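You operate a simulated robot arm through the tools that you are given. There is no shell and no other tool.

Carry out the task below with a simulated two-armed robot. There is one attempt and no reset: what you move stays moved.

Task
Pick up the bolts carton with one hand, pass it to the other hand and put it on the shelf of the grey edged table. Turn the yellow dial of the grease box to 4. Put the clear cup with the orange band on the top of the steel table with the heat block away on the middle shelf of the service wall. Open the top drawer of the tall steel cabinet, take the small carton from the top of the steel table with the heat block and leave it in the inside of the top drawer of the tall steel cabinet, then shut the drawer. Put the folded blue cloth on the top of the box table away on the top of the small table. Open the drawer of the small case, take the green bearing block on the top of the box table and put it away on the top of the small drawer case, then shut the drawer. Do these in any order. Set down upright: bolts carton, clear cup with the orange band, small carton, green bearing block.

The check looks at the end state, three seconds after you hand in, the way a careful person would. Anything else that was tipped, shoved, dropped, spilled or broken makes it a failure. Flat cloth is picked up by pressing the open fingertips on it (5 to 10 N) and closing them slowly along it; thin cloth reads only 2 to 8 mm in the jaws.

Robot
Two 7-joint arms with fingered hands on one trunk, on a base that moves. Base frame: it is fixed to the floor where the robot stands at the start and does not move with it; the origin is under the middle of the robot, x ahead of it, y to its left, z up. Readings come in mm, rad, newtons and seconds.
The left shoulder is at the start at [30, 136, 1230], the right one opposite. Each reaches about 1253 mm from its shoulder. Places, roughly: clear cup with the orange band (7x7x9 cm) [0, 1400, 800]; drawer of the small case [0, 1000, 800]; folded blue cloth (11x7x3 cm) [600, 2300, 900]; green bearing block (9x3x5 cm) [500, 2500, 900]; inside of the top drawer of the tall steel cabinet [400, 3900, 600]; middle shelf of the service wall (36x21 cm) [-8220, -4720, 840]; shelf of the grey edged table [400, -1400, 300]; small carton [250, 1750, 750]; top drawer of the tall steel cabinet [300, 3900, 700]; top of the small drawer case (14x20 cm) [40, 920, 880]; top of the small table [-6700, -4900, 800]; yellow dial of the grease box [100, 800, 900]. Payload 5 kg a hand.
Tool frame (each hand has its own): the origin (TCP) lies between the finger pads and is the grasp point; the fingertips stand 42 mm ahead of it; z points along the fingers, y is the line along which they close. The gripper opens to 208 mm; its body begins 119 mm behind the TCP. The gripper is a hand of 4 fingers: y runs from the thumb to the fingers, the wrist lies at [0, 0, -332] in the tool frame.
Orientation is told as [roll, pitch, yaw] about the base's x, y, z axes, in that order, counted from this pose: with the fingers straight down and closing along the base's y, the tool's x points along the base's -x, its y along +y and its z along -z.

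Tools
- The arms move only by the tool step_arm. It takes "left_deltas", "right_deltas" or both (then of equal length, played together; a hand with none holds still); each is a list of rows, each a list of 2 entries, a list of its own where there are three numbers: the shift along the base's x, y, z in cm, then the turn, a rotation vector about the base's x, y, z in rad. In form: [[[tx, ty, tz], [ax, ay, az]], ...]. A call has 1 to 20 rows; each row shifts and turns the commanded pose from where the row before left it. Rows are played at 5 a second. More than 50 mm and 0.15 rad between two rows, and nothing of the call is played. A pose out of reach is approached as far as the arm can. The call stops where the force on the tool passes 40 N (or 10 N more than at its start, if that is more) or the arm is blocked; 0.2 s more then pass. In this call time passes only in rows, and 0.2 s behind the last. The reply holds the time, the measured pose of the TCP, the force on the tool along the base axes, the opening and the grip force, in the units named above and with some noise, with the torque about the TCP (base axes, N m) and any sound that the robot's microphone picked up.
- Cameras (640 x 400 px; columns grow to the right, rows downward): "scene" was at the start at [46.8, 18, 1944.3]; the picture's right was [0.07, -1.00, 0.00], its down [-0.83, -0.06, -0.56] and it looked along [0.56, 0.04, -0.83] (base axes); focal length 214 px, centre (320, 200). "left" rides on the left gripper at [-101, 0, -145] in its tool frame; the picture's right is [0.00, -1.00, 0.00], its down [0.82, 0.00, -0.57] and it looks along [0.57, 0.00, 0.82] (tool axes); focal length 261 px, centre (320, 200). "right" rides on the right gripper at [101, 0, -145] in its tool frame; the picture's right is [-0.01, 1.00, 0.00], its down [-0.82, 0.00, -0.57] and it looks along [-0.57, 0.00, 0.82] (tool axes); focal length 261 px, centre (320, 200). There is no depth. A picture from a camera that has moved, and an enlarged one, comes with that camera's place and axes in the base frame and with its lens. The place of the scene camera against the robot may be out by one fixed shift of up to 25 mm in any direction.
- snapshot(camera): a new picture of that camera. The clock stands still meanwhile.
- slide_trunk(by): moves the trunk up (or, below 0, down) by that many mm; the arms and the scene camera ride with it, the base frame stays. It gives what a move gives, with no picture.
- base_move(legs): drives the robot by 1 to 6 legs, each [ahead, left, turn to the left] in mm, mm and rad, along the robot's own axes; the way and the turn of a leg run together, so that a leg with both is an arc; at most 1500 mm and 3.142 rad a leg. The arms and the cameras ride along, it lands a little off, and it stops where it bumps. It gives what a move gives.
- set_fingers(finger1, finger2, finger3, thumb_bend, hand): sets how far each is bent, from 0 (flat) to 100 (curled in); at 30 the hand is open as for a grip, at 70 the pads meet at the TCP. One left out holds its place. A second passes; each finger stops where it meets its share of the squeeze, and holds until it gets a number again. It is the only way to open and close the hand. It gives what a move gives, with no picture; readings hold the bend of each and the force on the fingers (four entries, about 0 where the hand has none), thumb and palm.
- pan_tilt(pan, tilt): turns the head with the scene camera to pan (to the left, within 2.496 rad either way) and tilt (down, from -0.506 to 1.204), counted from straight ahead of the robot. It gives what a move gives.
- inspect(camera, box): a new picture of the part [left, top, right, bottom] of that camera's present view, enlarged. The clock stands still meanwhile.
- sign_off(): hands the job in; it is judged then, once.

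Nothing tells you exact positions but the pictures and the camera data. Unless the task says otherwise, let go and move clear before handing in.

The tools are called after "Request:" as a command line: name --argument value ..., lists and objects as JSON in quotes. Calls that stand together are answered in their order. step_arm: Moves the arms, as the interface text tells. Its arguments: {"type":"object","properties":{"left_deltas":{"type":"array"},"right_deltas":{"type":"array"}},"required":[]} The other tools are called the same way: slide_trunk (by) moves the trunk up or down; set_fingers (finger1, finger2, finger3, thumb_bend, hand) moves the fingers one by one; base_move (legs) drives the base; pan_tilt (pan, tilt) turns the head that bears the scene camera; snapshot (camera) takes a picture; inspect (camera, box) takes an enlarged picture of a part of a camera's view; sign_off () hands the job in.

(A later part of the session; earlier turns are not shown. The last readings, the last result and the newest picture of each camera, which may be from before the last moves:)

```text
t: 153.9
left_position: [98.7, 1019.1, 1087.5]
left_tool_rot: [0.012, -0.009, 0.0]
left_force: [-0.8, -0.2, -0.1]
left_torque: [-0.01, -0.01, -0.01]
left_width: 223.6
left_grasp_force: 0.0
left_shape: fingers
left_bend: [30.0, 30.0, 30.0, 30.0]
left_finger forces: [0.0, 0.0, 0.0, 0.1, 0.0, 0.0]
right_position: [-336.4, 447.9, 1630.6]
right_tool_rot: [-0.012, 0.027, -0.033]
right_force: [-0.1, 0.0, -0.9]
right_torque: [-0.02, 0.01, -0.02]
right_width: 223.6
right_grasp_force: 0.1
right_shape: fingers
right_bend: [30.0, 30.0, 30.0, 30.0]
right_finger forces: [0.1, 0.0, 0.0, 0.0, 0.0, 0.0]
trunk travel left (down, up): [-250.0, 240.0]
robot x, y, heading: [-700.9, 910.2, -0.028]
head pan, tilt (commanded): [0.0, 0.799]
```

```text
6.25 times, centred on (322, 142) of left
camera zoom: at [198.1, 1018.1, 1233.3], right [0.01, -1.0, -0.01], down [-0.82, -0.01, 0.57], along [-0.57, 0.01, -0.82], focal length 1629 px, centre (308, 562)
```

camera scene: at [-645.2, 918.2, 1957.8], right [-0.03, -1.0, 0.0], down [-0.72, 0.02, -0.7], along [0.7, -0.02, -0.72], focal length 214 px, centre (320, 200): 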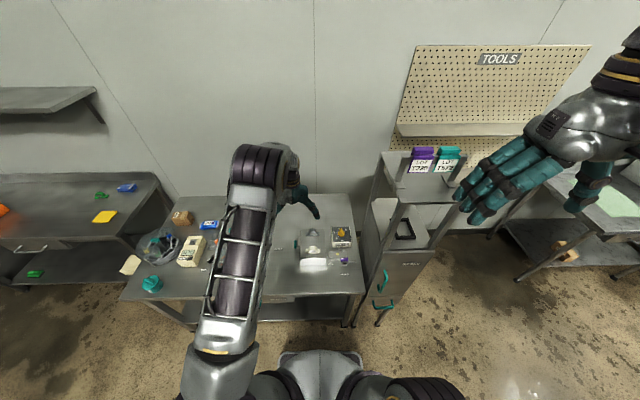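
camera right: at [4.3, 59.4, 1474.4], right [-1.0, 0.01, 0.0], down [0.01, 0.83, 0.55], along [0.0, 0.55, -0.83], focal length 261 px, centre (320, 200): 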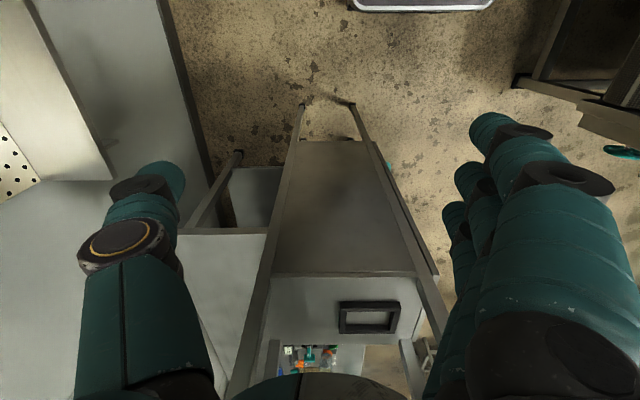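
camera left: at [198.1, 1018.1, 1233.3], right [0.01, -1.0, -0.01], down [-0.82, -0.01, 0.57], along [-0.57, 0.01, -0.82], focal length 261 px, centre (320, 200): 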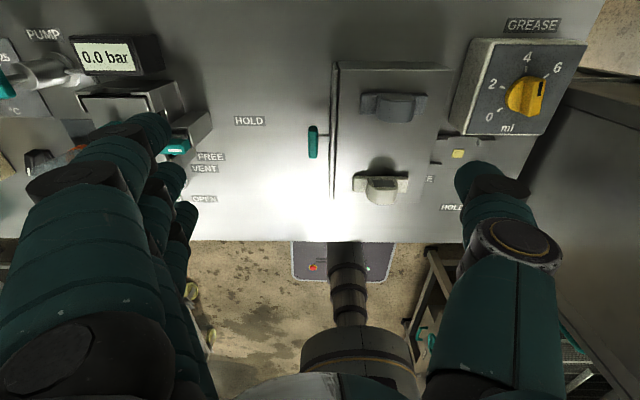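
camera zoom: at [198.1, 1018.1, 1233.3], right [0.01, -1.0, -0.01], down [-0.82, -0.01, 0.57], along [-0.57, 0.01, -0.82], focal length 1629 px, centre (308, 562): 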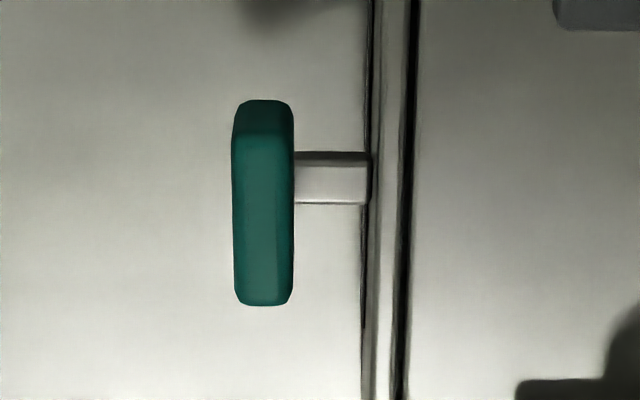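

The handle is a T-bar, ~57 mm long along x, centred near [36, 1034, 840], about 25 mm off the drawer face. I'll pinch its two ends with thumb and middle finger from above (yaw +90°), keeping the finger nearest the case flat.

Request:
step_arm --left_deltas '[[[-0.57, 0.14, 0], [0, 0, 0.142]], [[-0.57, 0.14, 0], [0, 0, 0.142]], [[-0.57, 0.14, 0], [0, 0, 0.142]], [[-0.57, 0.14, 0], [0, 0, 0.142]], [[-0.57, 0.14, 0], [0, 0, 0.142]], [[-0.57, 0.14, 0], [0, 0, 0.142]], [[-0.57, 0.14, 0], [0, 0, 0.142]], [[-0.57, 0.14, 0], [0, 0, 0.142]], [[-0.57, 0.14, 0], [0, 0, 0.142]], [[-0.57, 0.14, 0], [0, 0, 0.142]], [[-0.57, 0.14, 0], [0, 0, 0.142]]]'

Request:
set_fingers --hand "left" --finger1 30 --finger2 48 --finger3 0 --thumb_bend 48

Request:
snapshot --camera "left"

```text
t: 156.3
left_position: [33.8, 1034.4, 1087.7]
left_tool_rot: [0.012, -0.006, 1.565]
left_force: [0.0, -0.5, 0.3]
left_torque: [0.01, -0.02, 0.01]
left_width: 223.6
left_grasp_force: 0.0
left_shape: fingers
left_bend: [30.0, 30.0, 30.0, 30.0]
left_finger forces: [0.1, 0.1, 0.0, 0.1, 0.1, 0.1]
right_position: [-336.8, 446.3, 1630.2]
right_tool_rot: [-0.009, 0.027, -0.031]
right_force: [-0.3, -0.5, 0.2]
right_torque: [0.04, -0.01, 0.01]
right_width: 223.7
right_grasp_force: 0.1
right_shape: fingers
right_bend: [30.0, 30.0, 30.0, 30.0]
right_finger forces: [0.0, 0.0, 0.0, 0.0, 0.0, 0.0]
trunk travel left (down, up): [-250.0, 240.0]
robot x, y, heading: [-701.6, 903.8, -0.025]
head pan, tilt (commanded): [0.0, 0.799]
```

```text
t: 157.3
left_position: [34.6, 1035.4, 1087.4]
left_tool_rot: [0.012, -0.007, 1.564]
left_force: [0.6, -0.6, 0.0]
left_torque: [0.0, 0.0, 0.01]
left_width: 177.6
left_grasp_force: 0.1
left_shape: fingers
left_bend: [30.0, 48.0, 0.0, 48.0]
left_finger forces: [0.1, 0.0, 0.0, 0.1, 0.0, 0.1]
right_position: [-335.3, 447.3, 1629.8]
right_tool_rot: [-0.009, 0.028, -0.031]
right_force: [0.9, -0.5, 0.2]
right_torque: [0.02, 0.01, 0.0]
right_width: 223.9
right_grasp_force: 0.1
right_shape: fingers
right_bend: [30.0, 30.0, 30.0, 30.0]
right_finger forces: [0.0, 0.0, 0.0, 0.1, 0.0, 0.0]
trunk travel left (down, up): [-250.0, 240.0]
robot x, y, heading: [-700.1, 905.4, -0.025]
head pan, tilt (commanded): [0.0, 0.799]
```

```text
taken
camera left: at [36.6, 1135.1, 1233.8], right [1.0, 0.0, -0.01], down [0.0, -0.82, 0.57], along [-0.01, -0.57, -0.82], focal length 261 px, centre (320, 200)
```

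left: 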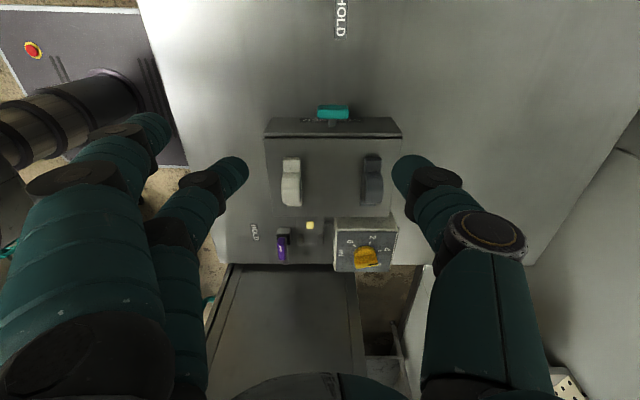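

The three sightings suggest the handle centre is about [50, 1033, 878]. I zoom to see how it sits on the drawer face.

Request:
inspect --camera "left" --box '[256, 80, 416, 180]'

```text
4.00 times, centred on (336, 130) of left
camera zoom: at [36.6, 1135.1, 1233.8], right [1.0, 0.0, -0.01], down [0.0, -0.82, 0.57], along [-0.01, -0.57, -0.82], focal length 1043 px, centre (256, 480)
```

zoom: 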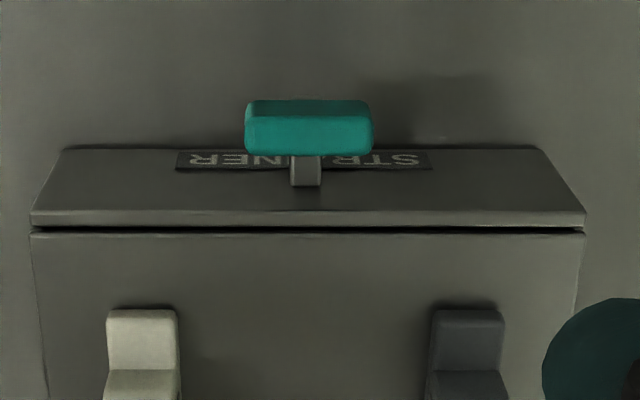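

I shift over the handle's x and lower partway for a closer sighting.

Request:
step_arm --left_deltas '[[[0.8, 0, -3], [0, 0, 0]], [[0.7, 0, -3], [0, 0, 0]], [[0, 0, -3], [0, 0, 0]], [[0, 0, -3], [0, 0, 0]]]'

Request:
inspect --camera "left" --box '[224, 60, 416, 200]'

```text
t: 158.3
left_position: [50.8, 1035.4, 967.2]
left_tool_rot: [0.013, -0.007, 1.566]
left_force: [0.9, 0.3, 0.1]
left_torque: [0.02, 0.11, 0.01]
left_width: 177.8
left_grasp_force: 0.1
left_shape: fingers
left_bend: [30.0, 48.0, 0.0, 48.0]
left_finger forces: [0.0, 0.0, 0.0, 0.1, 0.1, 0.1]
right_position: [-336.8, 446.3, 1629.4]
right_tool_rot: [-0.009, 0.03, -0.031]
right_force: [0.5, -0.1, -0.2]
right_torque: [0.0, 0.09, 0.0]
right_width: 223.9
right_grasp_force: 0.0
right_shape: fingers
right_bend: [30.0, 30.0, 30.0, 30.0]
right_finger forces: [0.0, 0.1, 0.1, 0.1, 0.0, 0.1]
trunk travel left (down, up): [-250.0, 240.0]
robot x, y, heading: [-703.7, 906.4, -0.026]
head pan, tilt (commanded): [0.0, 0.799]
```

```text
2.86 times, centred on (320, 130) of left
camera zoom: at [52.7, 1134.9, 1112.9], right [1.0, 0.0, -0.01], down [0.0, -0.82, 0.57], along [-0.01, -0.57, -0.82], focal length 745 px, centre (320, 400)
```

zoom: 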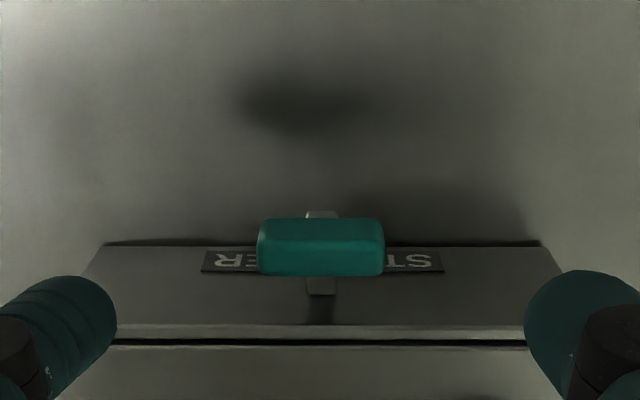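

The bar spans x≈28–73, y≈1018–1033, z≈846–866. I lower the hand with finger and thumb outside both bar ends.

Request:
step_arm --left_deltas '[[[0, -0.3, -2.5], [0, 0, 0]], [[0, -0.3, -2.5], [0, 0, 0]], [[0, 0, -1.4], [0, 0, 0]], [[0, 0, -0.8], [0, 0, 0]]]'

Request:
snapshot --camera "left"

```text
t: 159.3
left_position: [49.5, 1029.9, 895.0]
left_tool_rot: [0.013, -0.009, 1.564]
left_force: [0.0, -0.4, -0.6]
left_torque: [0.0, 0.03, 0.0]
left_width: 177.7
left_grasp_force: 0.0
left_shape: fingers
left_bend: [30.0, 48.0, 0.0, 48.0]
left_finger forces: [0.1, 0.0, 0.1, 0.1, 0.0, 0.1]
right_position: [-334.3, 446.6, 1630.1]
right_tool_rot: [-0.01, 0.029, -0.029]
right_force: [0.1, -0.1, -0.7]
right_torque: [0.04, 0.01, -0.02]
right_width: 223.8
right_grasp_force: 0.0
right_shape: fingers
right_bend: [30.0, 30.0, 30.0, 30.0]
right_finger forces: [0.0, 0.0, 0.1, 0.0, 0.0, 0.0]
trunk travel left (down, up): [-250.0, 240.0]
robot x, y, heading: [-701.5, 906.8, -0.025]
head pan, tilt (commanded): [0.0, 0.799]
```

```text
taken
camera left: at [51.6, 1129.0, 1041.2], right [1.0, 0.0, -0.01], down [0.0, -0.83, 0.56], along [-0.01, -0.56, -0.82], focal length 261 px, centre (320, 200)
```

left: 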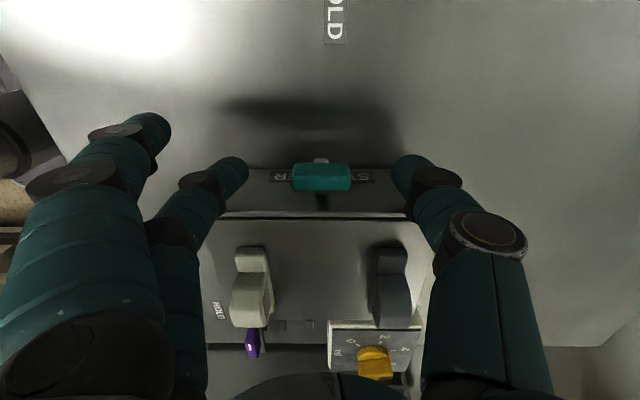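

The handle bar lies right between thumb and finger. I close on its ends.

Request:
set_fingers --hand "left" --finger2 72 --thumb_bend 72

Request:
snapshot --camera "left"

```text
t: 160.3
left_position: [50.7, 1029.0, 894.2]
left_tool_rot: [0.013, -0.006, 1.564]
left_force: [14.3, -1.4, -8.2]
left_torque: [-0.02, -0.22, -0.03]
left_width: 139.1
left_grasp_force: 16.9
left_shape: fingers
left_bend: [30.0, 62.0, 0.0, 66.0]
left_finger forces: [0.0, 9.9, 0.0, 0.0, 23.9, 0.0]
right_position: [-334.8, 446.9, 1629.6]
right_tool_rot: [-0.008, 0.03, -0.032]
right_force: [-0.5, 0.0, -0.2]
right_torque: [0.0, 0.02, 0.02]
right_width: 223.7
right_grasp_force: 0.0
right_shape: fingers
right_bend: [30.0, 30.0, 30.0, 30.0]
right_finger forces: [0.0, 0.0, 0.0, 0.0, 0.0, 0.1]
trunk travel left (down, up): [-250.0, 240.0]
robot x, y, heading: [-704.0, 912.0, -0.03]
head pan, tilt (commanded): [0.0, 0.799]
```

```text
taken
camera left: at [52.8, 1129.2, 1041.2], right [1.0, 0.0, -0.01], down [0.0, -0.82, 0.57], along [-0.01, -0.57, -0.82], focal length 261 px, centre (320, 200)
```

left: 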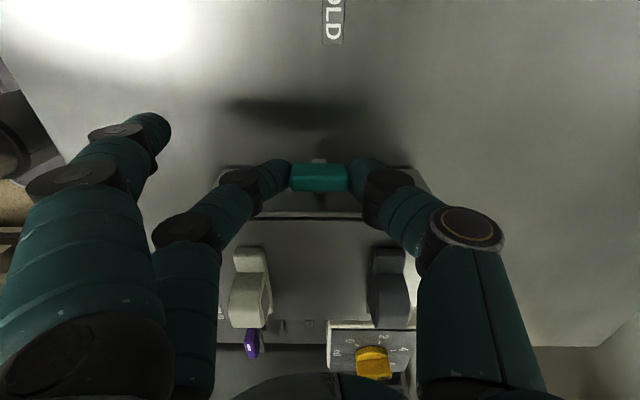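

The bar is pinched at both ends. I pull gently outward (+y).

Request:
step_arm --left_deltas '[[[-0.2, 0.6, 0], [0, 0, 0]], [[0, 1, 0], [0, 0, 0]], [[0, 1.2, 0], [0, 0, 0]], [[0, 1.2, 0], [0, 0, 0]]]'

Request:
snapshot --camera "left"

```text
t: 161.3
left_position: [48.3, 1070.6, 894.3]
left_tool_rot: [0.013, -0.006, 1.563]
left_force: [19.1, 0.4, -5.1]
left_torque: [-0.03, -0.51, 0.0]
left_width: 141.2
left_grasp_force: 17.9
left_shape: fingers
left_bend: [30.0, 63.0, 0.0, 66.0]
left_finger forces: [0.0, 8.2, 0.0, 0.1, 28.1, 0.1]
right_position: [-335.1, 447.5, 1629.5]
right_tool_rot: [-0.011, 0.029, -0.031]
right_force: [1.3, 0.5, 0.3]
right_torque: [-0.06, 0.03, 0.0]
right_width: 223.9
right_grasp_force: 0.1
right_shape: fingers
right_bend: [30.0, 30.0, 30.0, 30.0]
right_finger forces: [0.0, 0.1, 0.0, 0.1, 0.0, 0.1]
trunk travel left (down, up): [-250.0, 240.0]
robot x, y, heading: [-701.6, 905.9, -0.028]
head pan, tilt (commanded): [0.0, 0.799]
```

```text
taken
camera left: at [51.0, 1170.4, 1041.1], right [1.0, 0.0, -0.01], down [0.0, -0.82, 0.57], along [-0.01, -0.57, -0.82], focal length 261 px, centre (320, 200)
```

left: 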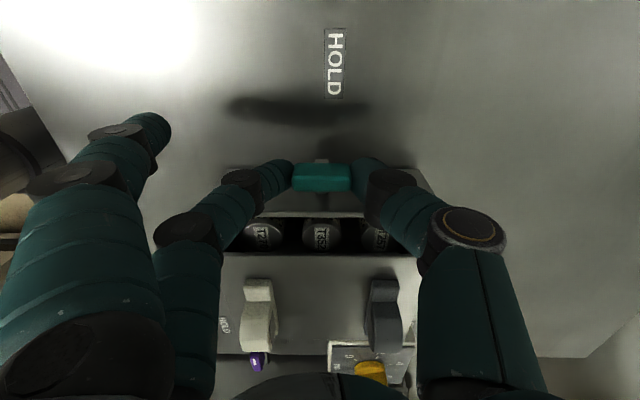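

The drawer slides out, revealing strainer parts inside. I open it about 5 cm more.

Request:
step_arm --left_deltas '[[[0, 1.2, 0], [0, 0, 0]], [[0, 1.2, 0], [0, 0, 0]], [[0, 1.2, 0], [0, 0, 0]], [[0, 1.0, 0], [0, 0, 0]]]'

Request:
snapshot --camera "left"

```text
t: 162.3
left_position: [49.1, 1116.3, 895.2]
left_tool_rot: [0.012, -0.007, 1.565]
left_force: [18.1, 0.2, -0.8]
left_torque: [0.0, -0.47, 0.02]
left_width: 141.2
left_grasp_force: 18.1
left_shape: fingers
left_bend: [30.0, 63.0, 0.0, 66.0]
left_finger forces: [0.0, 8.9, 0.0, 0.0, 26.7, 0.0]
right_position: [-335.0, 447.5, 1631.0]
right_tool_rot: [-0.011, 0.028, -0.033]
right_force: [0.3, -0.1, 0.0]
right_torque: [-0.05, -0.01, 0.0]
right_width: 223.7
right_grasp_force: 0.1
right_shape: fingers
right_bend: [30.0, 30.0, 30.0, 30.0]
right_finger forces: [0.0, 0.0, 0.0, 0.0, 0.0, 0.0]
trunk travel left (down, up): [-250.0, 240.0]
robot x, y, heading: [-703.4, 905.1, -0.031]
head pan, tilt (commanded): [0.0, 0.799]
```

```text
taken
camera left: at [51.0, 1216.5, 1041.0], right [1.0, 0.0, -0.01], down [0.01, -0.82, 0.57], along [-0.01, -0.57, -0.82], focal length 261 px, centre (320, 200)
```

left: 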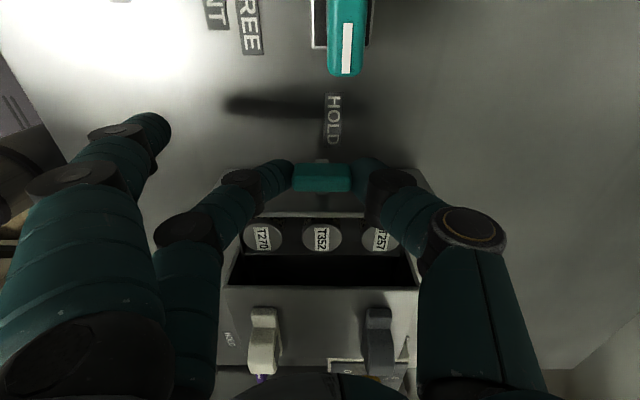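

The drawer is open ~87 mm. I release the handle and rise straight up.

Request:
set_fingers --hand "left" --finger2 48 --thumb_bend 48

Request:
step_arm --left_deltas '[[[0, 0, 3], [0, 0, 0]], [[0, 0, 4], [0, 0, 0]], [[0, 0, 4.5], [0, 0, 0]], [[0, 0, 4.5], [0, 0, 0]], [[0, 0, 4.5], [0, 0, 0]], [[-2, 0, 4], [0, 0, -0.1]], [[-2, 0, 4], [0, 0, -0.1]]]'

Request:
snapshot --camera "left"

```text
t: 163.3
left_position: [48.3, 1114.6, 893.4]
left_tool_rot: [0.012, -0.006, 1.563]
left_force: [-0.7, 0.5, 0.2]
left_torque: [0.04, 0.04, 0.03]
left_width: 176.8
left_grasp_force: 0.0
left_shape: fingers
left_bend: [30.0, 48.0, 0.0, 48.0]
left_finger forces: [0.1, 0.0, 0.0, 0.0, 0.0, 0.0]
right_position: [-336.4, 447.7, 1630.3]
right_tool_rot: [-0.008, 0.027, -0.031]
right_force: [-0.1, 0.3, 0.4]
right_torque: [0.01, 0.03, -0.02]
right_width: 223.5
right_grasp_force: 0.0
right_shape: fingers
right_bend: [30.0, 30.0, 30.0, 30.0]
right_finger forces: [0.0, 0.0, 0.0, 0.0, 0.0, 0.0]
trunk travel left (down, up): [-250.0, 240.0]
robot x, y, heading: [-699.9, 908.6, -0.024]
head pan, tilt (commanded): [0.0, 0.799]
```

```text
t: 164.9
left_position: [6.1, 1115.9, 1181.8]
left_tool_rot: [0.012, -0.006, 1.362]
left_force: [-0.1, 0.3, -0.7]
left_torque: [-0.01, -0.09, -0.03]
left_width: 177.1
left_grasp_force: 0.2
left_shape: fingers
left_bend: [30.0, 48.0, 0.0, 48.0]
left_finger forces: [0.0, 0.0, 0.0, 0.1, 0.0, 0.0]
right_position: [-338.5, 446.2, 1629.5]
right_tool_rot: [-0.008, 0.026, -0.031]
right_force: [-1.6, -0.4, 1.1]
right_torque: [0.02, -0.18, 0.02]
right_width: 223.7
right_grasp_force: 0.1
right_shape: fingers
right_bend: [30.0, 30.0, 30.0, 30.0]
right_finger forces: [0.0, 0.0, 0.0, 0.1, 0.0, 0.0]
trunk travel left (down, up): [-250.0, 240.0]
robot x, y, heading: [-701.6, 904.6, -0.026]
head pan, tilt (commanded): [0.0, 0.799]
```

```text
taken
camera left: at [26.8, 1213.1, 1328.0], right [0.98, -0.2, -0.01], down [-0.16, -0.81, 0.57], along [-0.12, -0.55, -0.82], focal length 261 px, centre (320, 200)
```

left: 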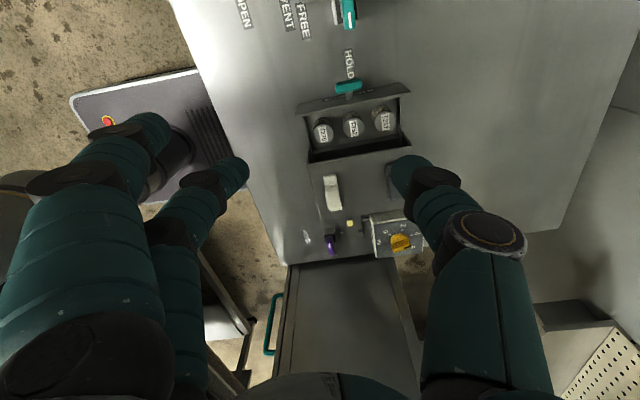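

The drawer stays open. I retract the left hand upward and strafe along to the box table for the green block and the cloth.

Request:
step_arm --left_deltas '[[[-4, 1, 3], [0, 0, -0.136]], [[-4, 1, 3], [0, 0, -0.136]], [[-4, 1, 3], [0, 0, -0.136]], [[-4, 1, 3], [0, 0, -0.136]], [[-4, 1, 0], [0, 0, -0.136]], [[0, 0, 0], [0, 0, -0.136]], [[0, 0, 0], [0, 0, -0.136]], [[0, 0, 0], [0, 0, -0.136]], [[0, 0, 0], [0, 0, -0.136]], [[0, 0, 0], [0, 0, -0.136]]]'

Request:
set_fingers --hand "left" --finger1 30 --finger2 30 --finger3 30 --thumb_bend 30

Request:
base_move --legs '[[0, 1300, 0.027]]'

Request:
snapshot --camera "scene"

```text
refused: row 1 steps farther than a row can; nothing moved
```

```text
t: 165.9
left_position: [5.5, 1115.4, 1181.4]
left_tool_rot: [0.012, -0.009, 1.363]
left_force: [-0.6, 0.3, -0.1]
left_torque: [-0.01, -0.02, 0.03]
left_width: 223.6
left_grasp_force: 0.1
left_shape: fingers
left_bend: [30.0, 30.0, 30.0, 30.0]
left_finger forces: [0.0, 0.1, 0.1, 0.1, 0.0, 0.1]
right_position: [-337.7, 446.7, 1630.3]
right_tool_rot: [-0.008, 0.029, -0.031]
right_force: [-0.4, 0.8, -0.1]
right_torque: [0.0, -0.01, -0.02]
right_width: 223.8
right_grasp_force: 0.0
right_shape: fingers
right_bend: [30.0, 30.0, 30.0, 30.0]
right_finger forces: [0.0, 0.0, 0.0, 0.0, 0.0, 0.1]
trunk travel left (down, up): [-250.0, 240.0]
robot x, y, heading: [-700.3, 905.2, -0.023]
head pan, tilt (commanded): [0.0, 0.799]
```

```text
t: 172.4
left_position: [15.3, 2441.4, 1180.0]
left_tool_rot: [0.012, -0.006, 1.393]
left_force: [-0.5, -0.2, -0.1]
left_torque: [-0.01, -0.01, 0.0]
left_width: 223.5
left_grasp_force: 0.1
left_shape: fingers
left_bend: [30.0, 30.0, 30.0, 30.0]
left_finger forces: [0.0, 0.1, 0.0, 0.1, 0.0, 0.1]
right_position: [-307.4, 1763.0, 1630.1]
right_tool_rot: [-0.011, 0.028, -0.003]
right_force: [-0.5, -0.2, -0.2]
right_torque: [-0.04, 0.01, 0.02]
right_width: 223.7
right_grasp_force: 0.0
right_shape: fingers
right_bend: [30.0, 30.0, 30.0, 30.0]
right_finger forces: [0.0, 0.1, 0.0, 0.0, 0.0, 0.0]
trunk travel left (down, up): [-250.0, 240.0]
robot x, y, heading: [-686.4, 2214.0, 0.004]
head pan, tilt (commanded): [0.0, 0.799]
```

```text
taken
camera scene: at [-628.8, 2224.2, 1957.8], right [0.0, -1.0, 0.0], down [-0.72, 0.0, -0.7], along [0.7, 0.0, -0.72], focal length 214 px, centre (320, 200)
```

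scene: 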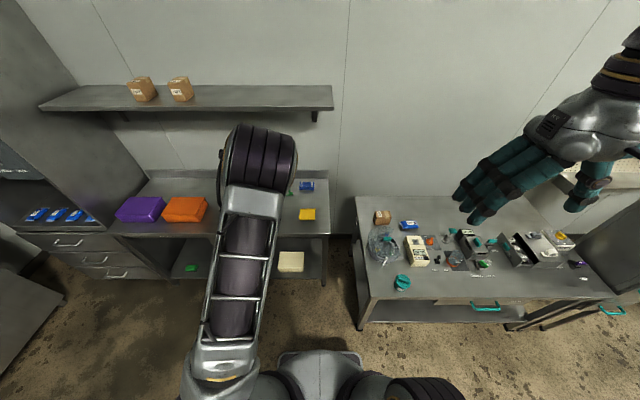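

The refused row left the arm where it was, but the base moved fine. I now shift the left arm aside to see the box table.

Request:
step_arm --left_deltas '[[[-3, 3, 1.5], [0, 0, -0.14]], [[-3, 3, 1.5], [0, 0, -0.14]], [[-3, 3, 1.5], [0, 0, -0.14]], [[-3, 3, 1.5], [0, 0, -0.14]], [[-3, 3, 1.5], [0, 0, -0.14]], [[-3, 3, 1.5], [0, 0, -0.14]], [[-1, 3, 0], [0, 0, -0.14]], [[-1, 3, 0], [0, 0, -0.14]], [[0, 0, 0], [0, 0, -0.14]], [[0, 0, 0], [0, 0, -0.13]]]'

Request:
snapshot --camera "scene"

Request:
inspect --camera "scene" --box '[230, 160, 358, 240]'

```text
t: 174.6
left_position: [-182.8, 2681.2, 1270.7]
left_tool_rot: [0.011, -0.005, 0.0]
left_force: [-0.6, -0.1, 0.1]
left_torque: [-0.04, 0.01, -0.01]
left_width: 223.6
left_grasp_force: 0.1
left_shape: fingers
left_bend: [30.0, 30.0, 30.0, 30.0]
left_finger forces: [0.1, 0.0, 0.0, 0.0, 0.1, 0.0]
right_position: [-307.6, 1764.7, 1629.9]
right_tool_rot: [-0.01, 0.027, -0.001]
right_force: [0.2, 1.5, 1.0]
right_torque: [-0.06, -0.02, 0.01]
right_width: 223.6
right_grasp_force: 0.0
right_shape: fingers
right_bend: [30.0, 30.0, 30.0, 30.0]
right_finger forces: [0.1, 0.1, 0.0, 0.0, 0.0, 0.0]
trunk travel left (down, up): [-250.0, 240.0]
robot x, y, heading: [-685.3, 2211.8, 0.006]
head pan, tilt (commanded): [0.0, 0.799]
```

```text
taken
camera scene: at [-628.7, 2224.8, 1957.8], right [0.0, -1.0, 0.0], down [-0.72, 0.0, -0.7], along [0.7, 0.0, -0.72], focal length 214 px, centre (320, 200)
```

scene: 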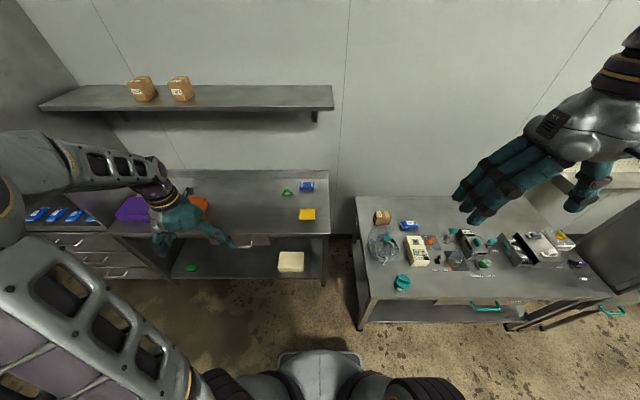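

```text
5.00 times, centred on (294, 200) of scene
camera zoom: at [-628.7, 2224.8, 1957.8], right [0.0, -1.0, 0.0], down [-0.72, 0.0, -0.7], along [0.7, 0.0, -0.72], focal length 1072 px, centre (450, 200)
```

zoom: 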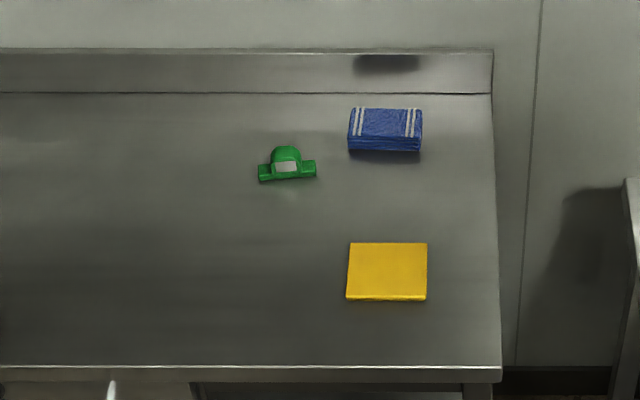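

The green bearing block is near [520, 2465], the folded blue cloth near [550, 2315]. I drive closer to the box table.

Request:
base_move --legs '[[0, 150, 0], [420, 0, 0]]'

Request:
snapshot --camera "scene"

```text
t: 178.2
left_position: [236.0, 2832.3, 1270.0]
left_tool_rot: [0.013, -0.007, 0.004]
left_force: [-0.1, 0.0, -0.4]
left_torque: [0.02, 0.03, -0.03]
left_width: 223.7
left_grasp_force: 0.0
left_shape: fingers
left_bend: [30.0, 30.0, 30.0, 30.0]
left_finger forces: [0.0, 0.1, 0.0, 0.0, 0.0, 0.0]
right_position: [116.6, 1912.4, 1629.9]
right_tool_rot: [-0.008, 0.028, 0.0]
right_force: [0.4, -0.4, -0.7]
right_torque: [-0.03, 0.09, 0.06]
right_width: 223.8
right_grasp_force: 0.1
right_shape: fingers
right_bend: [30.0, 30.0, 30.0, 30.0]
right_finger forces: [0.0, 0.0, 0.1, 0.0, 0.0, 0.0]
trunk travel left (down, up): [-250.0, 240.0]
robot x, y, heading: [-264.0, 2361.6, 0.002]
head pan, tilt (commanded): [0.0, 0.799]
```

```text
taken
camera scene: at [-206.8, 2374.1, 1957.8], right [0.0, -1.0, 0.0], down [-0.72, 0.0, -0.7], along [0.7, 0.0, -0.72], focal length 214 px, centre (320, 200)
```

scene: 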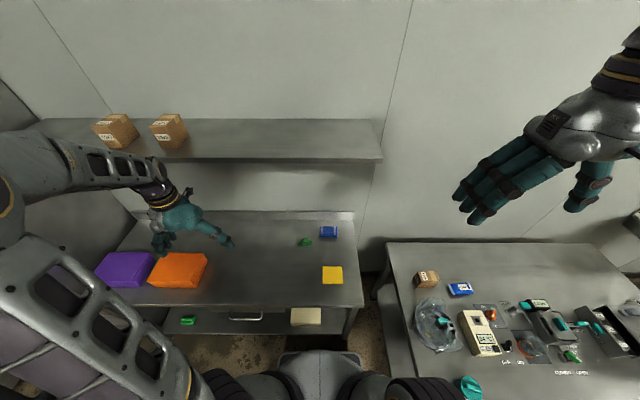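

The wall shelf above the table is at z≈1520 from x≈420, so I lower the left hand first, then move it above the green block.

Request:
step_arm --left_deltas '[[[0, 0, -4.9], [0, 0, 0]], [[0, 0, -4.9], [0, 0, 0]], [[0, 0, -4.9], [0, 0, 0]], [[0, 0, -4.9], [0, 0, 0]], [[2.8, -3.43, -0.4], [0, 0, 0]], [[2.8, -3.43, -0.4], [0, 0, 0]], [[2.8, -3.43, -0.4], [0, 0, 0]], [[2.8, -3.43, -0.4], [0, 0, 0]], [[2.8, -3.43, -0.4], [0, 0, 0]], [[2.8, -3.43, -0.4], [0, 0, 0]], [[2.8, -3.43, -0.4], [0, 0, 0]], [[2.8, -3.43, -0.4], [0, 0, 0]], [[2.8, -3.43, -0.4], [0, 0, 0]], [[2.8, -3.43, -0.4], [0, 0, 0]], [[2.8, -3.43, -0.4], [0, 0, 0]]]'

Request:
snapshot --camera "left"

```text
t: 181.2
left_position: [480.6, 2520.0, 1027.8]
left_tool_rot: [0.02, 0.015, 0.037]
left_force: [0.0, 1.2, 0.1]
left_torque: [-0.19, 0.01, 0.05]
left_width: 224.0
left_grasp_force: 0.1
left_shape: fingers
left_bend: [30.0, 30.0, 30.0, 30.0]
left_finger forces: [0.0, 0.0, 0.1, 0.1, 0.0, 0.1]
right_position: [101.7, 1916.4, 1630.8]
right_tool_rot: [-0.009, 0.022, 0.006]
right_force: [1.3, -5.1, -2.7]
right_torque: [0.71, 0.19, -0.05]
right_width: 224.0
right_grasp_force: 0.1
right_shape: fingers
right_bend: [30.0, 30.0, 30.0, 30.0]
right_finger forces: [0.0, 0.0, 0.0, 0.0, 0.0, 0.0]
trunk travel left (down, up): [-250.0, 240.0]
robot x, y, heading: [-270.0, 2364.3, 0.015]
head pan, tilt (commanded): [0.0, 0.799]
stopped in row 15 (left hand): the force on the tool passed its limit at 48 N (the readings are from after the stop); the commanded pose is now the measured one
```

```text
taken
camera left: at [583.4, 2521.3, 1170.5], right [0.04, -1.0, -0.02], down [-0.81, -0.05, 0.58], along [-0.59, -0.01, -0.81], focal length 261 px, centre (320, 200)
```

left: 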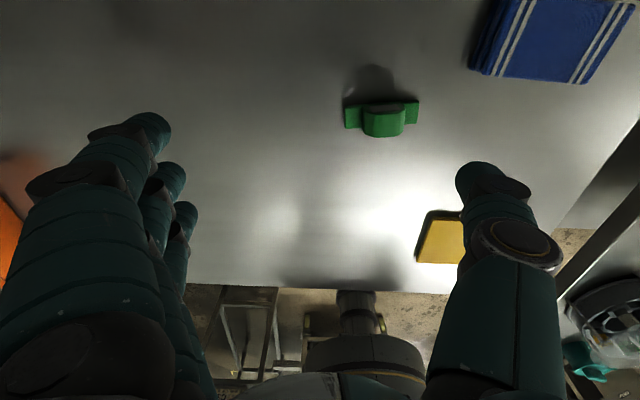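

Something stopped the arm — probably the forearm near the wall shelf. I look.

Request:
snapshot --camera "scene"

```text
taken
camera scene: at [-227.2, 2375.1, 1957.6], right [0.01, -1.0, 0.0], down [-0.71, -0.01, -0.7], along [0.7, 0.01, -0.71], focal length 214 px, centre (320, 200)
```

scene: 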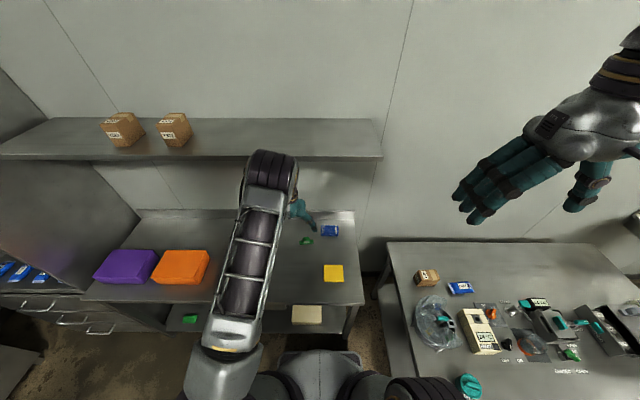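

The wrist met the shelf's underside edge (I was too high under it). I back out, drop lower in front of the shelf, and then slide forward at low height.

Request:
step_arm --left_deltas '[[[-4.5, 0, 0], [0, 0, 0]], [[-4.5, 0, 0], [0, 0, 0]], [[0, -2.2, -2.77], [-0.006, -0.005, -0.012]], [[0, -2.2, -2.77], [-0.006, -0.005, -0.012]], [[0, -2.2, -2.77], [-0.006, -0.005, -0.012]]]'

Request:
snapshot --camera "left"

Request:
snapshot --camera "scene"

```text
t: 182.4
left_position: [407.1, 2445.2, 942.7]
left_tool_rot: [-0.002, -0.005, -0.012]
left_force: [1.0, 0.9, 0.0]
left_torque: [-0.05, 0.15, -0.03]
left_width: 224.1
left_grasp_force: 0.1
left_shape: fingers
left_bend: [30.0, 30.0, 30.0, 30.0]
left_finger forces: [0.1, 0.0, 0.1, 0.0, 0.0, 0.0]
right_position: [115.2, 1918.3, 1630.0]
right_tool_rot: [-0.008, 0.03, 0.006]
right_force: [1.2, 0.6, -0.9]
right_torque: [0.02, 0.16, 0.0]
right_width: 224.0
right_grasp_force: 0.1
right_shape: fingers
right_bend: [30.0, 30.0, 30.0, 30.0]
right_finger forces: [0.1, 0.1, 0.1, 0.0, 0.0, 0.0]
trunk travel left (down, up): [-250.0, 240.0]
robot x, y, heading: [-264.6, 2362.5, 0.011]
head pan, tilt (commanded): [0.0, 0.799]
```

```text
taken
camera left: at [507.6, 2445.1, 1088.3], right [-0.01, -1.0, 0.0], down [-0.82, 0.01, 0.57], along [-0.57, 0.0, -0.82], focal length 261 px, centre (320, 200)
```

left: 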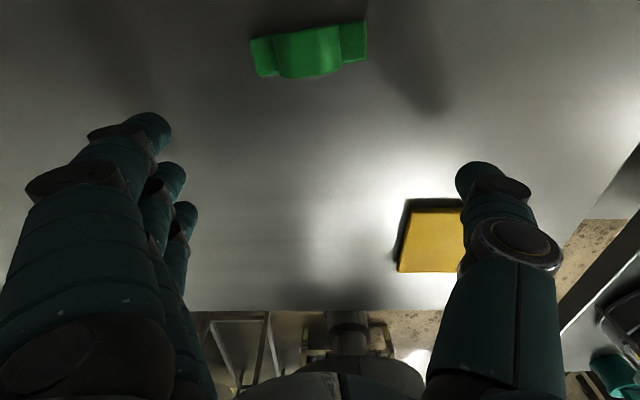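

```text
taken
camera scene: at [-209.9, 2376.1, 1957.8], right [0.01, -1.0, 0.0], down [-0.72, -0.01, -0.7], along [0.7, 0.01, -0.72], focal length 214 px, centre (320, 200)
```

scene: 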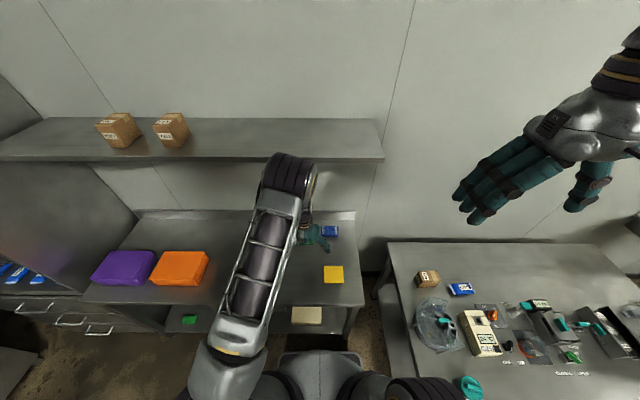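

The block is at ≈[489, 2452], turned about +0.13 rad. I slide forward over it with matching yaw.

Request:
step_arm --left_deltas '[[[4.1, 0.35, 0], [0, 0, 0.07]], [[4.1, 0.35, 0], [0, 0, 0.07]]]'

Request:
set_fingers --hand "left" --finger1 20 --finger2 45 --finger3 20 --thumb_bend 45

Request:
snapshot --camera "left"

```text
t: 183.0
left_position: [489.4, 2452.1, 941.2]
left_tool_rot: [-0.003, -0.002, 0.129]
left_force: [0.5, 0.4, -0.1]
left_torque: [-0.02, 0.11, 0.04]
left_width: 223.9
left_grasp_force: 0.0
left_shape: fingers
left_bend: [30.0, 30.0, 30.0, 30.0]
left_finger forces: [0.0, 0.1, 0.0, 0.0, 0.0, 0.0]
right_position: [117.2, 1917.3, 1629.5]
right_tool_rot: [-0.009, 0.03, 0.005]
right_force: [1.0, 0.8, -0.8]
right_torque: [-0.04, 0.18, -0.04]
right_width: 223.8
right_grasp_force: 0.0
right_shape: fingers
right_bend: [30.0, 30.0, 30.0, 30.0]
right_finger forces: [0.0, 0.0, 0.1, 0.1, 0.1, 0.1]
trunk travel left (down, up): [-250.0, 240.0]
robot x, y, heading: [-267.9, 2362.4, 0.011]
head pan, tilt (commanded): [0.0, 0.799]
```

```text
t: 184.0
left_position: [488.6, 2450.9, 942.3]
left_tool_rot: [-0.002, -0.004, 0.129]
left_force: [0.2, 0.4, 0.3]
left_torque: [-0.01, -0.03, 0.02]
left_width: 202.3
left_grasp_force: 0.0
left_shape: fingers
left_bend: [20.0, 45.0, 20.0, 45.0]
left_finger forces: [0.0, 0.0, 0.1, 0.0, 0.1, 0.0]
right_position: [114.5, 1917.0, 1628.6]
right_tool_rot: [-0.01, 0.028, 0.007]
right_force: [0.5, -0.4, -0.2]
right_torque: [0.0, 0.03, 0.0]
right_width: 224.1
right_grasp_force: 0.1
right_shape: fingers
right_bend: [30.0, 30.0, 30.0, 30.0]
right_finger forces: [0.0, 0.1, 0.0, 0.1, 0.0, 0.0]
trunk travel left (down, up): [-250.0, 240.0]
robot x, y, heading: [-267.3, 2364.3, 0.006]
head pan, tilt (commanded): [0.0, 0.799]
```

```text
taken
camera left: at [588.5, 2465.4, 1088.7], right [0.13, -0.99, 0.0], down [-0.81, -0.11, 0.57], along [-0.56, -0.08, -0.82], focal length 261 px, centre (320, 200)
```

left: 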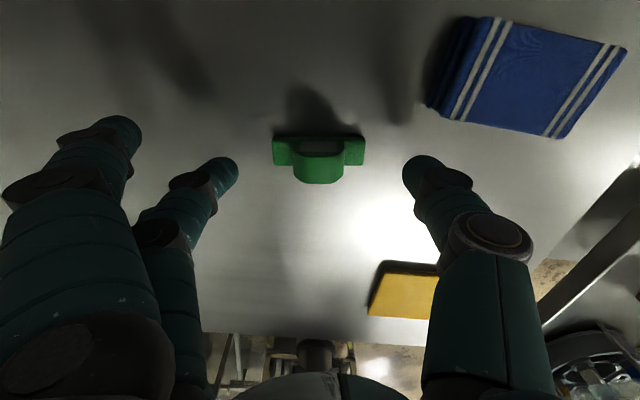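

The block is centred and aligned between thumb and middle finger. I lower 20 mm and close on its hump.

Request:
step_arm --left_deltas '[[[0, 0, -1], [0, 0, 0]], [[0, 0, -1], [0, 0, 0]]]'

Request:
set_fingers --hand "left" --finger2 58 --thumb_bend 58

Request:
snapshot --camera "left"

```text
t: 184.6
left_position: [488.5, 2450.9, 923.5]
left_tool_rot: [-0.003, -0.003, 0.128]
left_force: [-1.0, 0.7, -0.8]
left_torque: [0.01, 0.05, -0.01]
left_width: 202.0
left_grasp_force: 0.0
left_shape: fingers
left_bend: [20.0, 45.0, 20.0, 45.0]
left_finger forces: [0.0, 0.0, 0.1, 0.0, 0.0, 0.1]
right_position: [115.1, 1917.2, 1630.8]
right_tool_rot: [-0.009, 0.028, 0.007]
right_force: [0.0, 0.1, 0.4]
right_torque: [0.03, 0.03, -0.02]
right_width: 223.7
right_grasp_force: 0.1
right_shape: fingers
right_bend: [30.0, 30.0, 30.0, 30.0]
right_finger forces: [0.0, 0.0, 0.0, 0.0, 0.1, 0.0]
trunk travel left (down, up): [-250.0, 240.0]
robot x, y, heading: [-266.0, 2363.2, 0.013]
head pan, tilt (commanded): [0.0, 0.799]
```

```text
t: 185.6
left_position: [488.3, 2452.1, 923.1]
left_tool_rot: [-0.002, -0.003, 0.13]
left_force: [-0.8, -0.1, -0.2]
left_torque: [0.01, -0.03, 0.02]
left_width: 171.0
left_grasp_force: 0.1
left_shape: fingers
left_bend: [20.0, 57.0, 20.0, 57.0]
left_finger forces: [0.0, 0.0, 0.0, 0.1, 0.0, 0.0]
right_position: [114.3, 1917.7, 1630.8]
right_tool_rot: [-0.009, 0.028, 0.005]
right_force: [0.1, -1.0, -0.2]
right_torque: [0.03, -0.04, -0.04]
right_width: 223.8
right_grasp_force: 0.1
right_shape: fingers
right_bend: [30.0, 30.0, 30.0, 30.0]
right_finger forces: [0.1, 0.0, 0.1, 0.1, 0.0, 0.1]
trunk travel left (down, up): [-250.0, 240.0]
robot x, y, heading: [-267.3, 2360.5, 0.011]
head pan, tilt (commanded): [0.0, 0.799]
```

```text
taken
camera left: at [588.2, 2466.1, 1069.4], right [0.13, -0.99, 0.0], down [-0.82, -0.11, 0.57], along [-0.56, -0.08, -0.82], focal length 261 px, centre (320, 200)
```

left: 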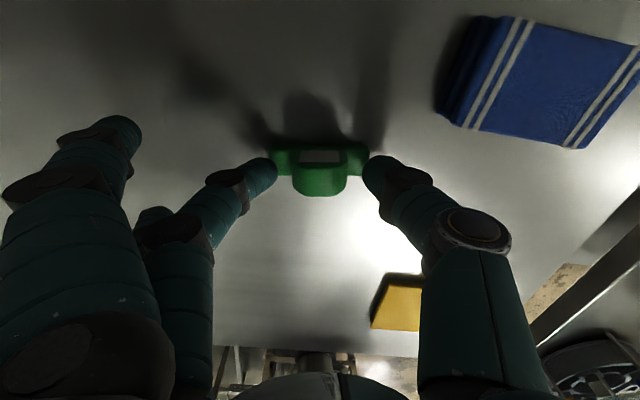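

No contact yet at bend 57; I close further.

Request:
set_fingers --hand "left" --finger2 66 --thumb_bend 66

Request:
snapshot --camera "left"

```text
t: 186.6
left_position: [489.7, 2452.2, 922.7]
left_tool_rot: [-0.002, -0.004, 0.129]
left_force: [-0.2, -0.4, -0.1]
left_torque: [0.06, 0.04, -0.02]
left_width: 156.3
left_grasp_force: 7.5
left_shape: fingers
left_bend: [20.0, 62.0, 20.0, 64.0]
left_finger forces: [0.0, 7.5, 0.0, 0.0, 7.2, 0.1]
right_position: [115.4, 1918.3, 1630.0]
right_tool_rot: [-0.008, 0.028, 0.006]
right_force: [-0.2, 0.3, -1.2]
right_torque: [0.0, 0.03, 0.03]
right_width: 223.8
right_grasp_force: 0.1
right_shape: fingers
right_bend: [30.0, 30.0, 30.0, 30.0]
right_finger forces: [0.0, 0.1, 0.0, 0.0, 0.0, 0.1]
trunk travel left (down, up): [-250.0, 240.0]
robot x, y, heading: [-268.4, 2362.8, 0.016]
head pan, tilt (commanded): [0.0, 0.799]
```

```text
taken
camera left: at [588.3, 2466.0, 1069.4], right [0.13, -0.99, 0.0], down [-0.82, -0.11, 0.57], along [-0.56, -0.08, -0.82], focal length 261 px, centre (320, 200)
```

left: 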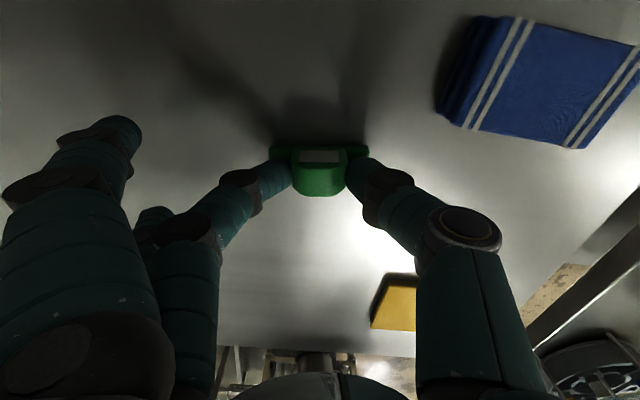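

The hump is pinched between thumb and middle finger. I tighten and lift slowly.

Request:
set_fingers --hand "left" --finger2 76 --thumb_bend 78

Request:
step_arm --left_deltas '[[[0, 0, 0.7], [0, 0, 0]], [[0, 0, 1], [0, 0, 0]], [[0, 0, 1], [0, 0, 0]]]'

Request:
snapshot --camera "left"

```text
t: 187.6
left_position: [489.8, 2450.7, 924.4]
left_tool_rot: [-0.002, -0.003, 0.129]
left_force: [2.9, -3.2, 12.1]
left_torque: [0.56, 0.25, -0.05]
left_width: 136.5
left_grasp_force: 20.1
left_shape: fingers
left_bend: [20.0, 53.0, 20.0, 72.0]
left_finger forces: [0.0, 18.3, 0.1, 0.0, 21.1, 0.1]
right_position: [114.2, 1916.6, 1628.9]
right_tool_rot: [-0.009, 0.028, 0.007]
right_force: [-0.4, -1.1, -0.5]
right_torque: [0.0, 0.02, 0.0]
right_width: 224.0
right_grasp_force: 0.0
right_shape: fingers
right_bend: [30.0, 30.0, 30.0, 30.0]
right_finger forces: [0.0, 0.1, 0.0, 0.0, 0.1, 0.0]
trunk travel left (down, up): [-250.0, 240.0]
robot x, y, heading: [-265.5, 2362.1, 0.01]
head pan, tilt (commanded): [0.0, 0.799]
```

```text
t: 188.4
left_position: [487.9, 2451.7, 949.5]
left_tool_rot: [-0.001, -0.002, 0.128]
left_force: [-0.8, 0.8, -1.3]
left_torque: [-0.05, 0.02, 0.01]
left_width: 133.9
left_grasp_force: 19.4
left_shape: fingers
left_bend: [20.0, 53.0, 20.0, 73.0]
left_finger forces: [0.1, 18.5, 0.1, 0.0, 19.9, 0.0]
right_position: [113.8, 1917.8, 1630.6]
right_tool_rot: [-0.009, 0.029, 0.006]
right_force: [-0.9, 0.6, 0.3]
right_torque: [-0.01, 0.01, 0.0]
right_width: 223.9
right_grasp_force: 0.0
right_shape: fingers
right_bend: [30.0, 30.0, 30.0, 30.0]
right_finger forces: [0.0, 0.1, 0.0, 0.0, 0.0, 0.0]
trunk travel left (down, up): [-250.0, 240.0]
robot x, y, heading: [-267.5, 2360.3, 0.012]
head pan, tilt (commanded): [0.0, 0.799]
```

```text
taken
camera left: at [588.1, 2466.1, 1096.0], right [0.13, -0.99, 0.0], down [-0.81, -0.11, 0.57], along [-0.56, -0.08, -0.82], focal length 261 px, centre (320, 200)
```

left: 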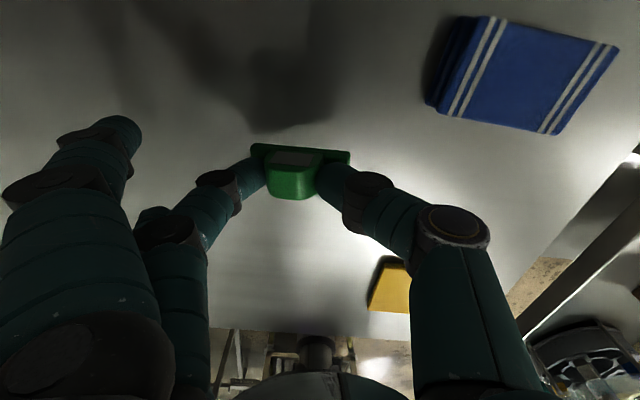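

The block is lifted; the thumb pushed it a bit toward the fingers. I check its attitude closely.

Request:
inspect --camera "left" --box '[224, 120, 384, 220]'

```text
4.00 times, centred on (304, 170) of left
camera zoom: at [588.1, 2466.1, 1096.0], right [0.13, -0.99, 0.0], down [-0.81, -0.11, 0.57], along [-0.56, -0.08, -0.82], focal length 1043 px, centre (384, 320)
```

zoom: 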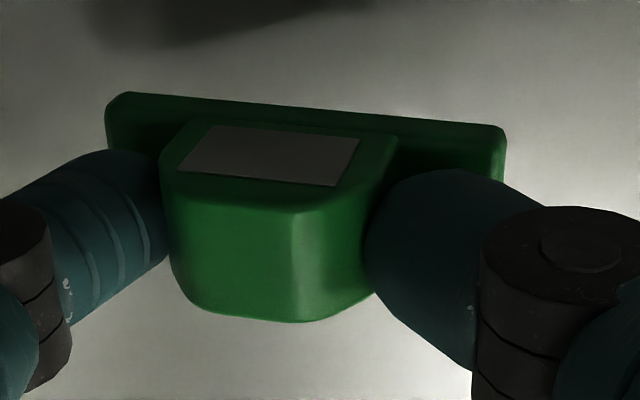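

It is only slightly rolled, which will level out on contact. I back out from under the shelf, raise, and carry it to the small case.

Request:
step_arm --left_deltas '[[[-4, 0, 0.3], [0, 0, 0]], [[-4, 0, 0.3], [0, 0, 0]], [[-4, 0, 0.3], [0, 0, 0]], [[-4, 0, 2], [0, 0, -0.03]], [[-3, 0, 3.5], [0, 0, -0.03]], [[-3, 0, 3.5], [0, 0, -0.03]], [[-2, 0, 4], [0, 0, -0.03]], [[0, 0, 4.5], [0, 0, 0]], [[0, 0, 4.5], [0, 0, 0]]]'

Request:
base_move --legs '[[-440, 0, 0], [0, -1450, 0]]'

Request:
snapshot --camera "scene"

Request:
snapshot --camera "left"

```text
t: 190.4
left_position: [246.2, 2451.6, 1179.5]
left_tool_rot: [-0.001, -0.002, 0.008]
left_force: [-1.3, 0.2, -0.4]
left_torque: [-0.05, -0.11, 0.01]
left_width: 133.8
left_grasp_force: 19.2
left_shape: fingers
left_bend: [20.0, 53.0, 20.0, 73.0]
left_finger forces: [0.0, 18.7, 0.0, 0.0, 19.5, 0.1]
right_position: [112.2, 1918.4, 1630.6]
right_tool_rot: [-0.009, 0.027, 0.005]
right_force: [-0.9, 0.3, 0.1]
right_torque: [0.01, -0.15, 0.04]
right_width: 224.1
right_grasp_force: 0.1
right_shape: fingers
right_bend: [30.0, 30.0, 30.0, 30.0]
right_finger forces: [0.0, 0.0, 0.0, 0.0, 0.0, 0.1]
trunk travel left (down, up): [-250.0, 240.0]
robot x, y, heading: [-266.0, 2363.2, 0.009]
head pan, tilt (commanded): [0.0, 0.799]
```

```text
t: 199.8
left_position: [-172.8, 1005.7, 1179.1]
left_tool_rot: [-0.003, -0.003, 0.013]
left_force: [0.4, -0.2, -0.8]
left_torque: [0.01, 0.01, 0.0]
left_width: 133.8
left_grasp_force: 19.2
left_shape: fingers
left_bend: [20.0, 53.0, 20.0, 73.0]
left_finger forces: [0.0, 18.6, 0.0, 0.0, 19.5, 0.0]
right_position: [-306.2, 471.6, 1631.4]
right_tool_rot: [-0.008, 0.027, 0.01]
right_force: [-0.3, 0.6, 0.1]
right_torque: [0.03, -0.01, -0.01]
right_width: 224.0
right_grasp_force: 0.0
right_shape: fingers
right_bend: [30.0, 30.0, 30.0, 30.0]
right_finger forces: [0.0, 0.0, 0.1, 0.0, 0.1, 0.1]
trunk travel left (down, up): [-250.0, 240.0]
robot x, y, heading: [-691.4, 916.3, 0.01]
head pan, tilt (commanded): [0.0, 0.799]
```

```text
taken
camera scene: at [-632.1, 929.3, 1957.8], right [0.01, -1.0, 0.0], down [-0.72, -0.01, -0.7], along [0.7, 0.01, -0.72], focal length 214 px, centre (320, 200)
```

scene: 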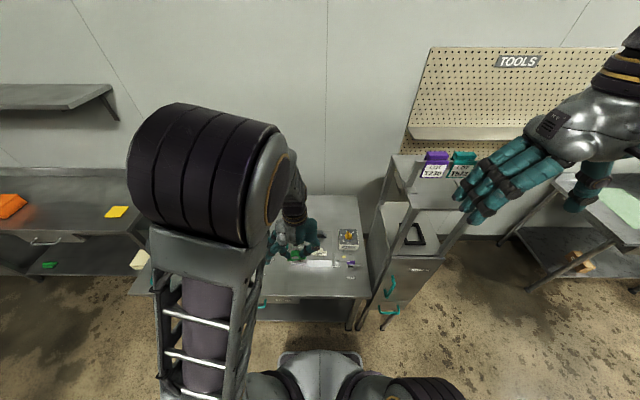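

```text
taken
camera left: at [-72.2, 1007.9, 1324.8], right [0.02, -1.0, 0.0], down [-0.82, -0.01, 0.57], along [-0.57, -0.01, -0.82], focal length 261 px, centre (320, 200)
```

left: 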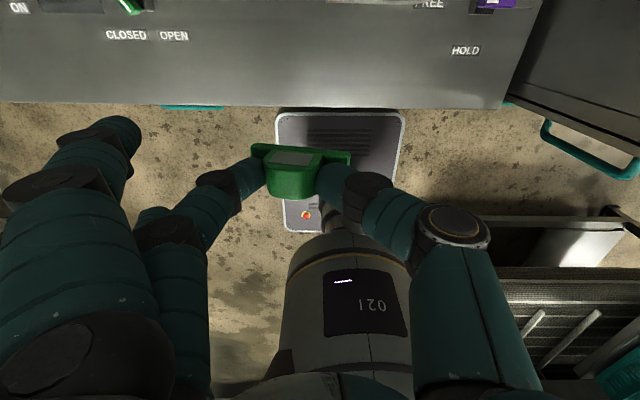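

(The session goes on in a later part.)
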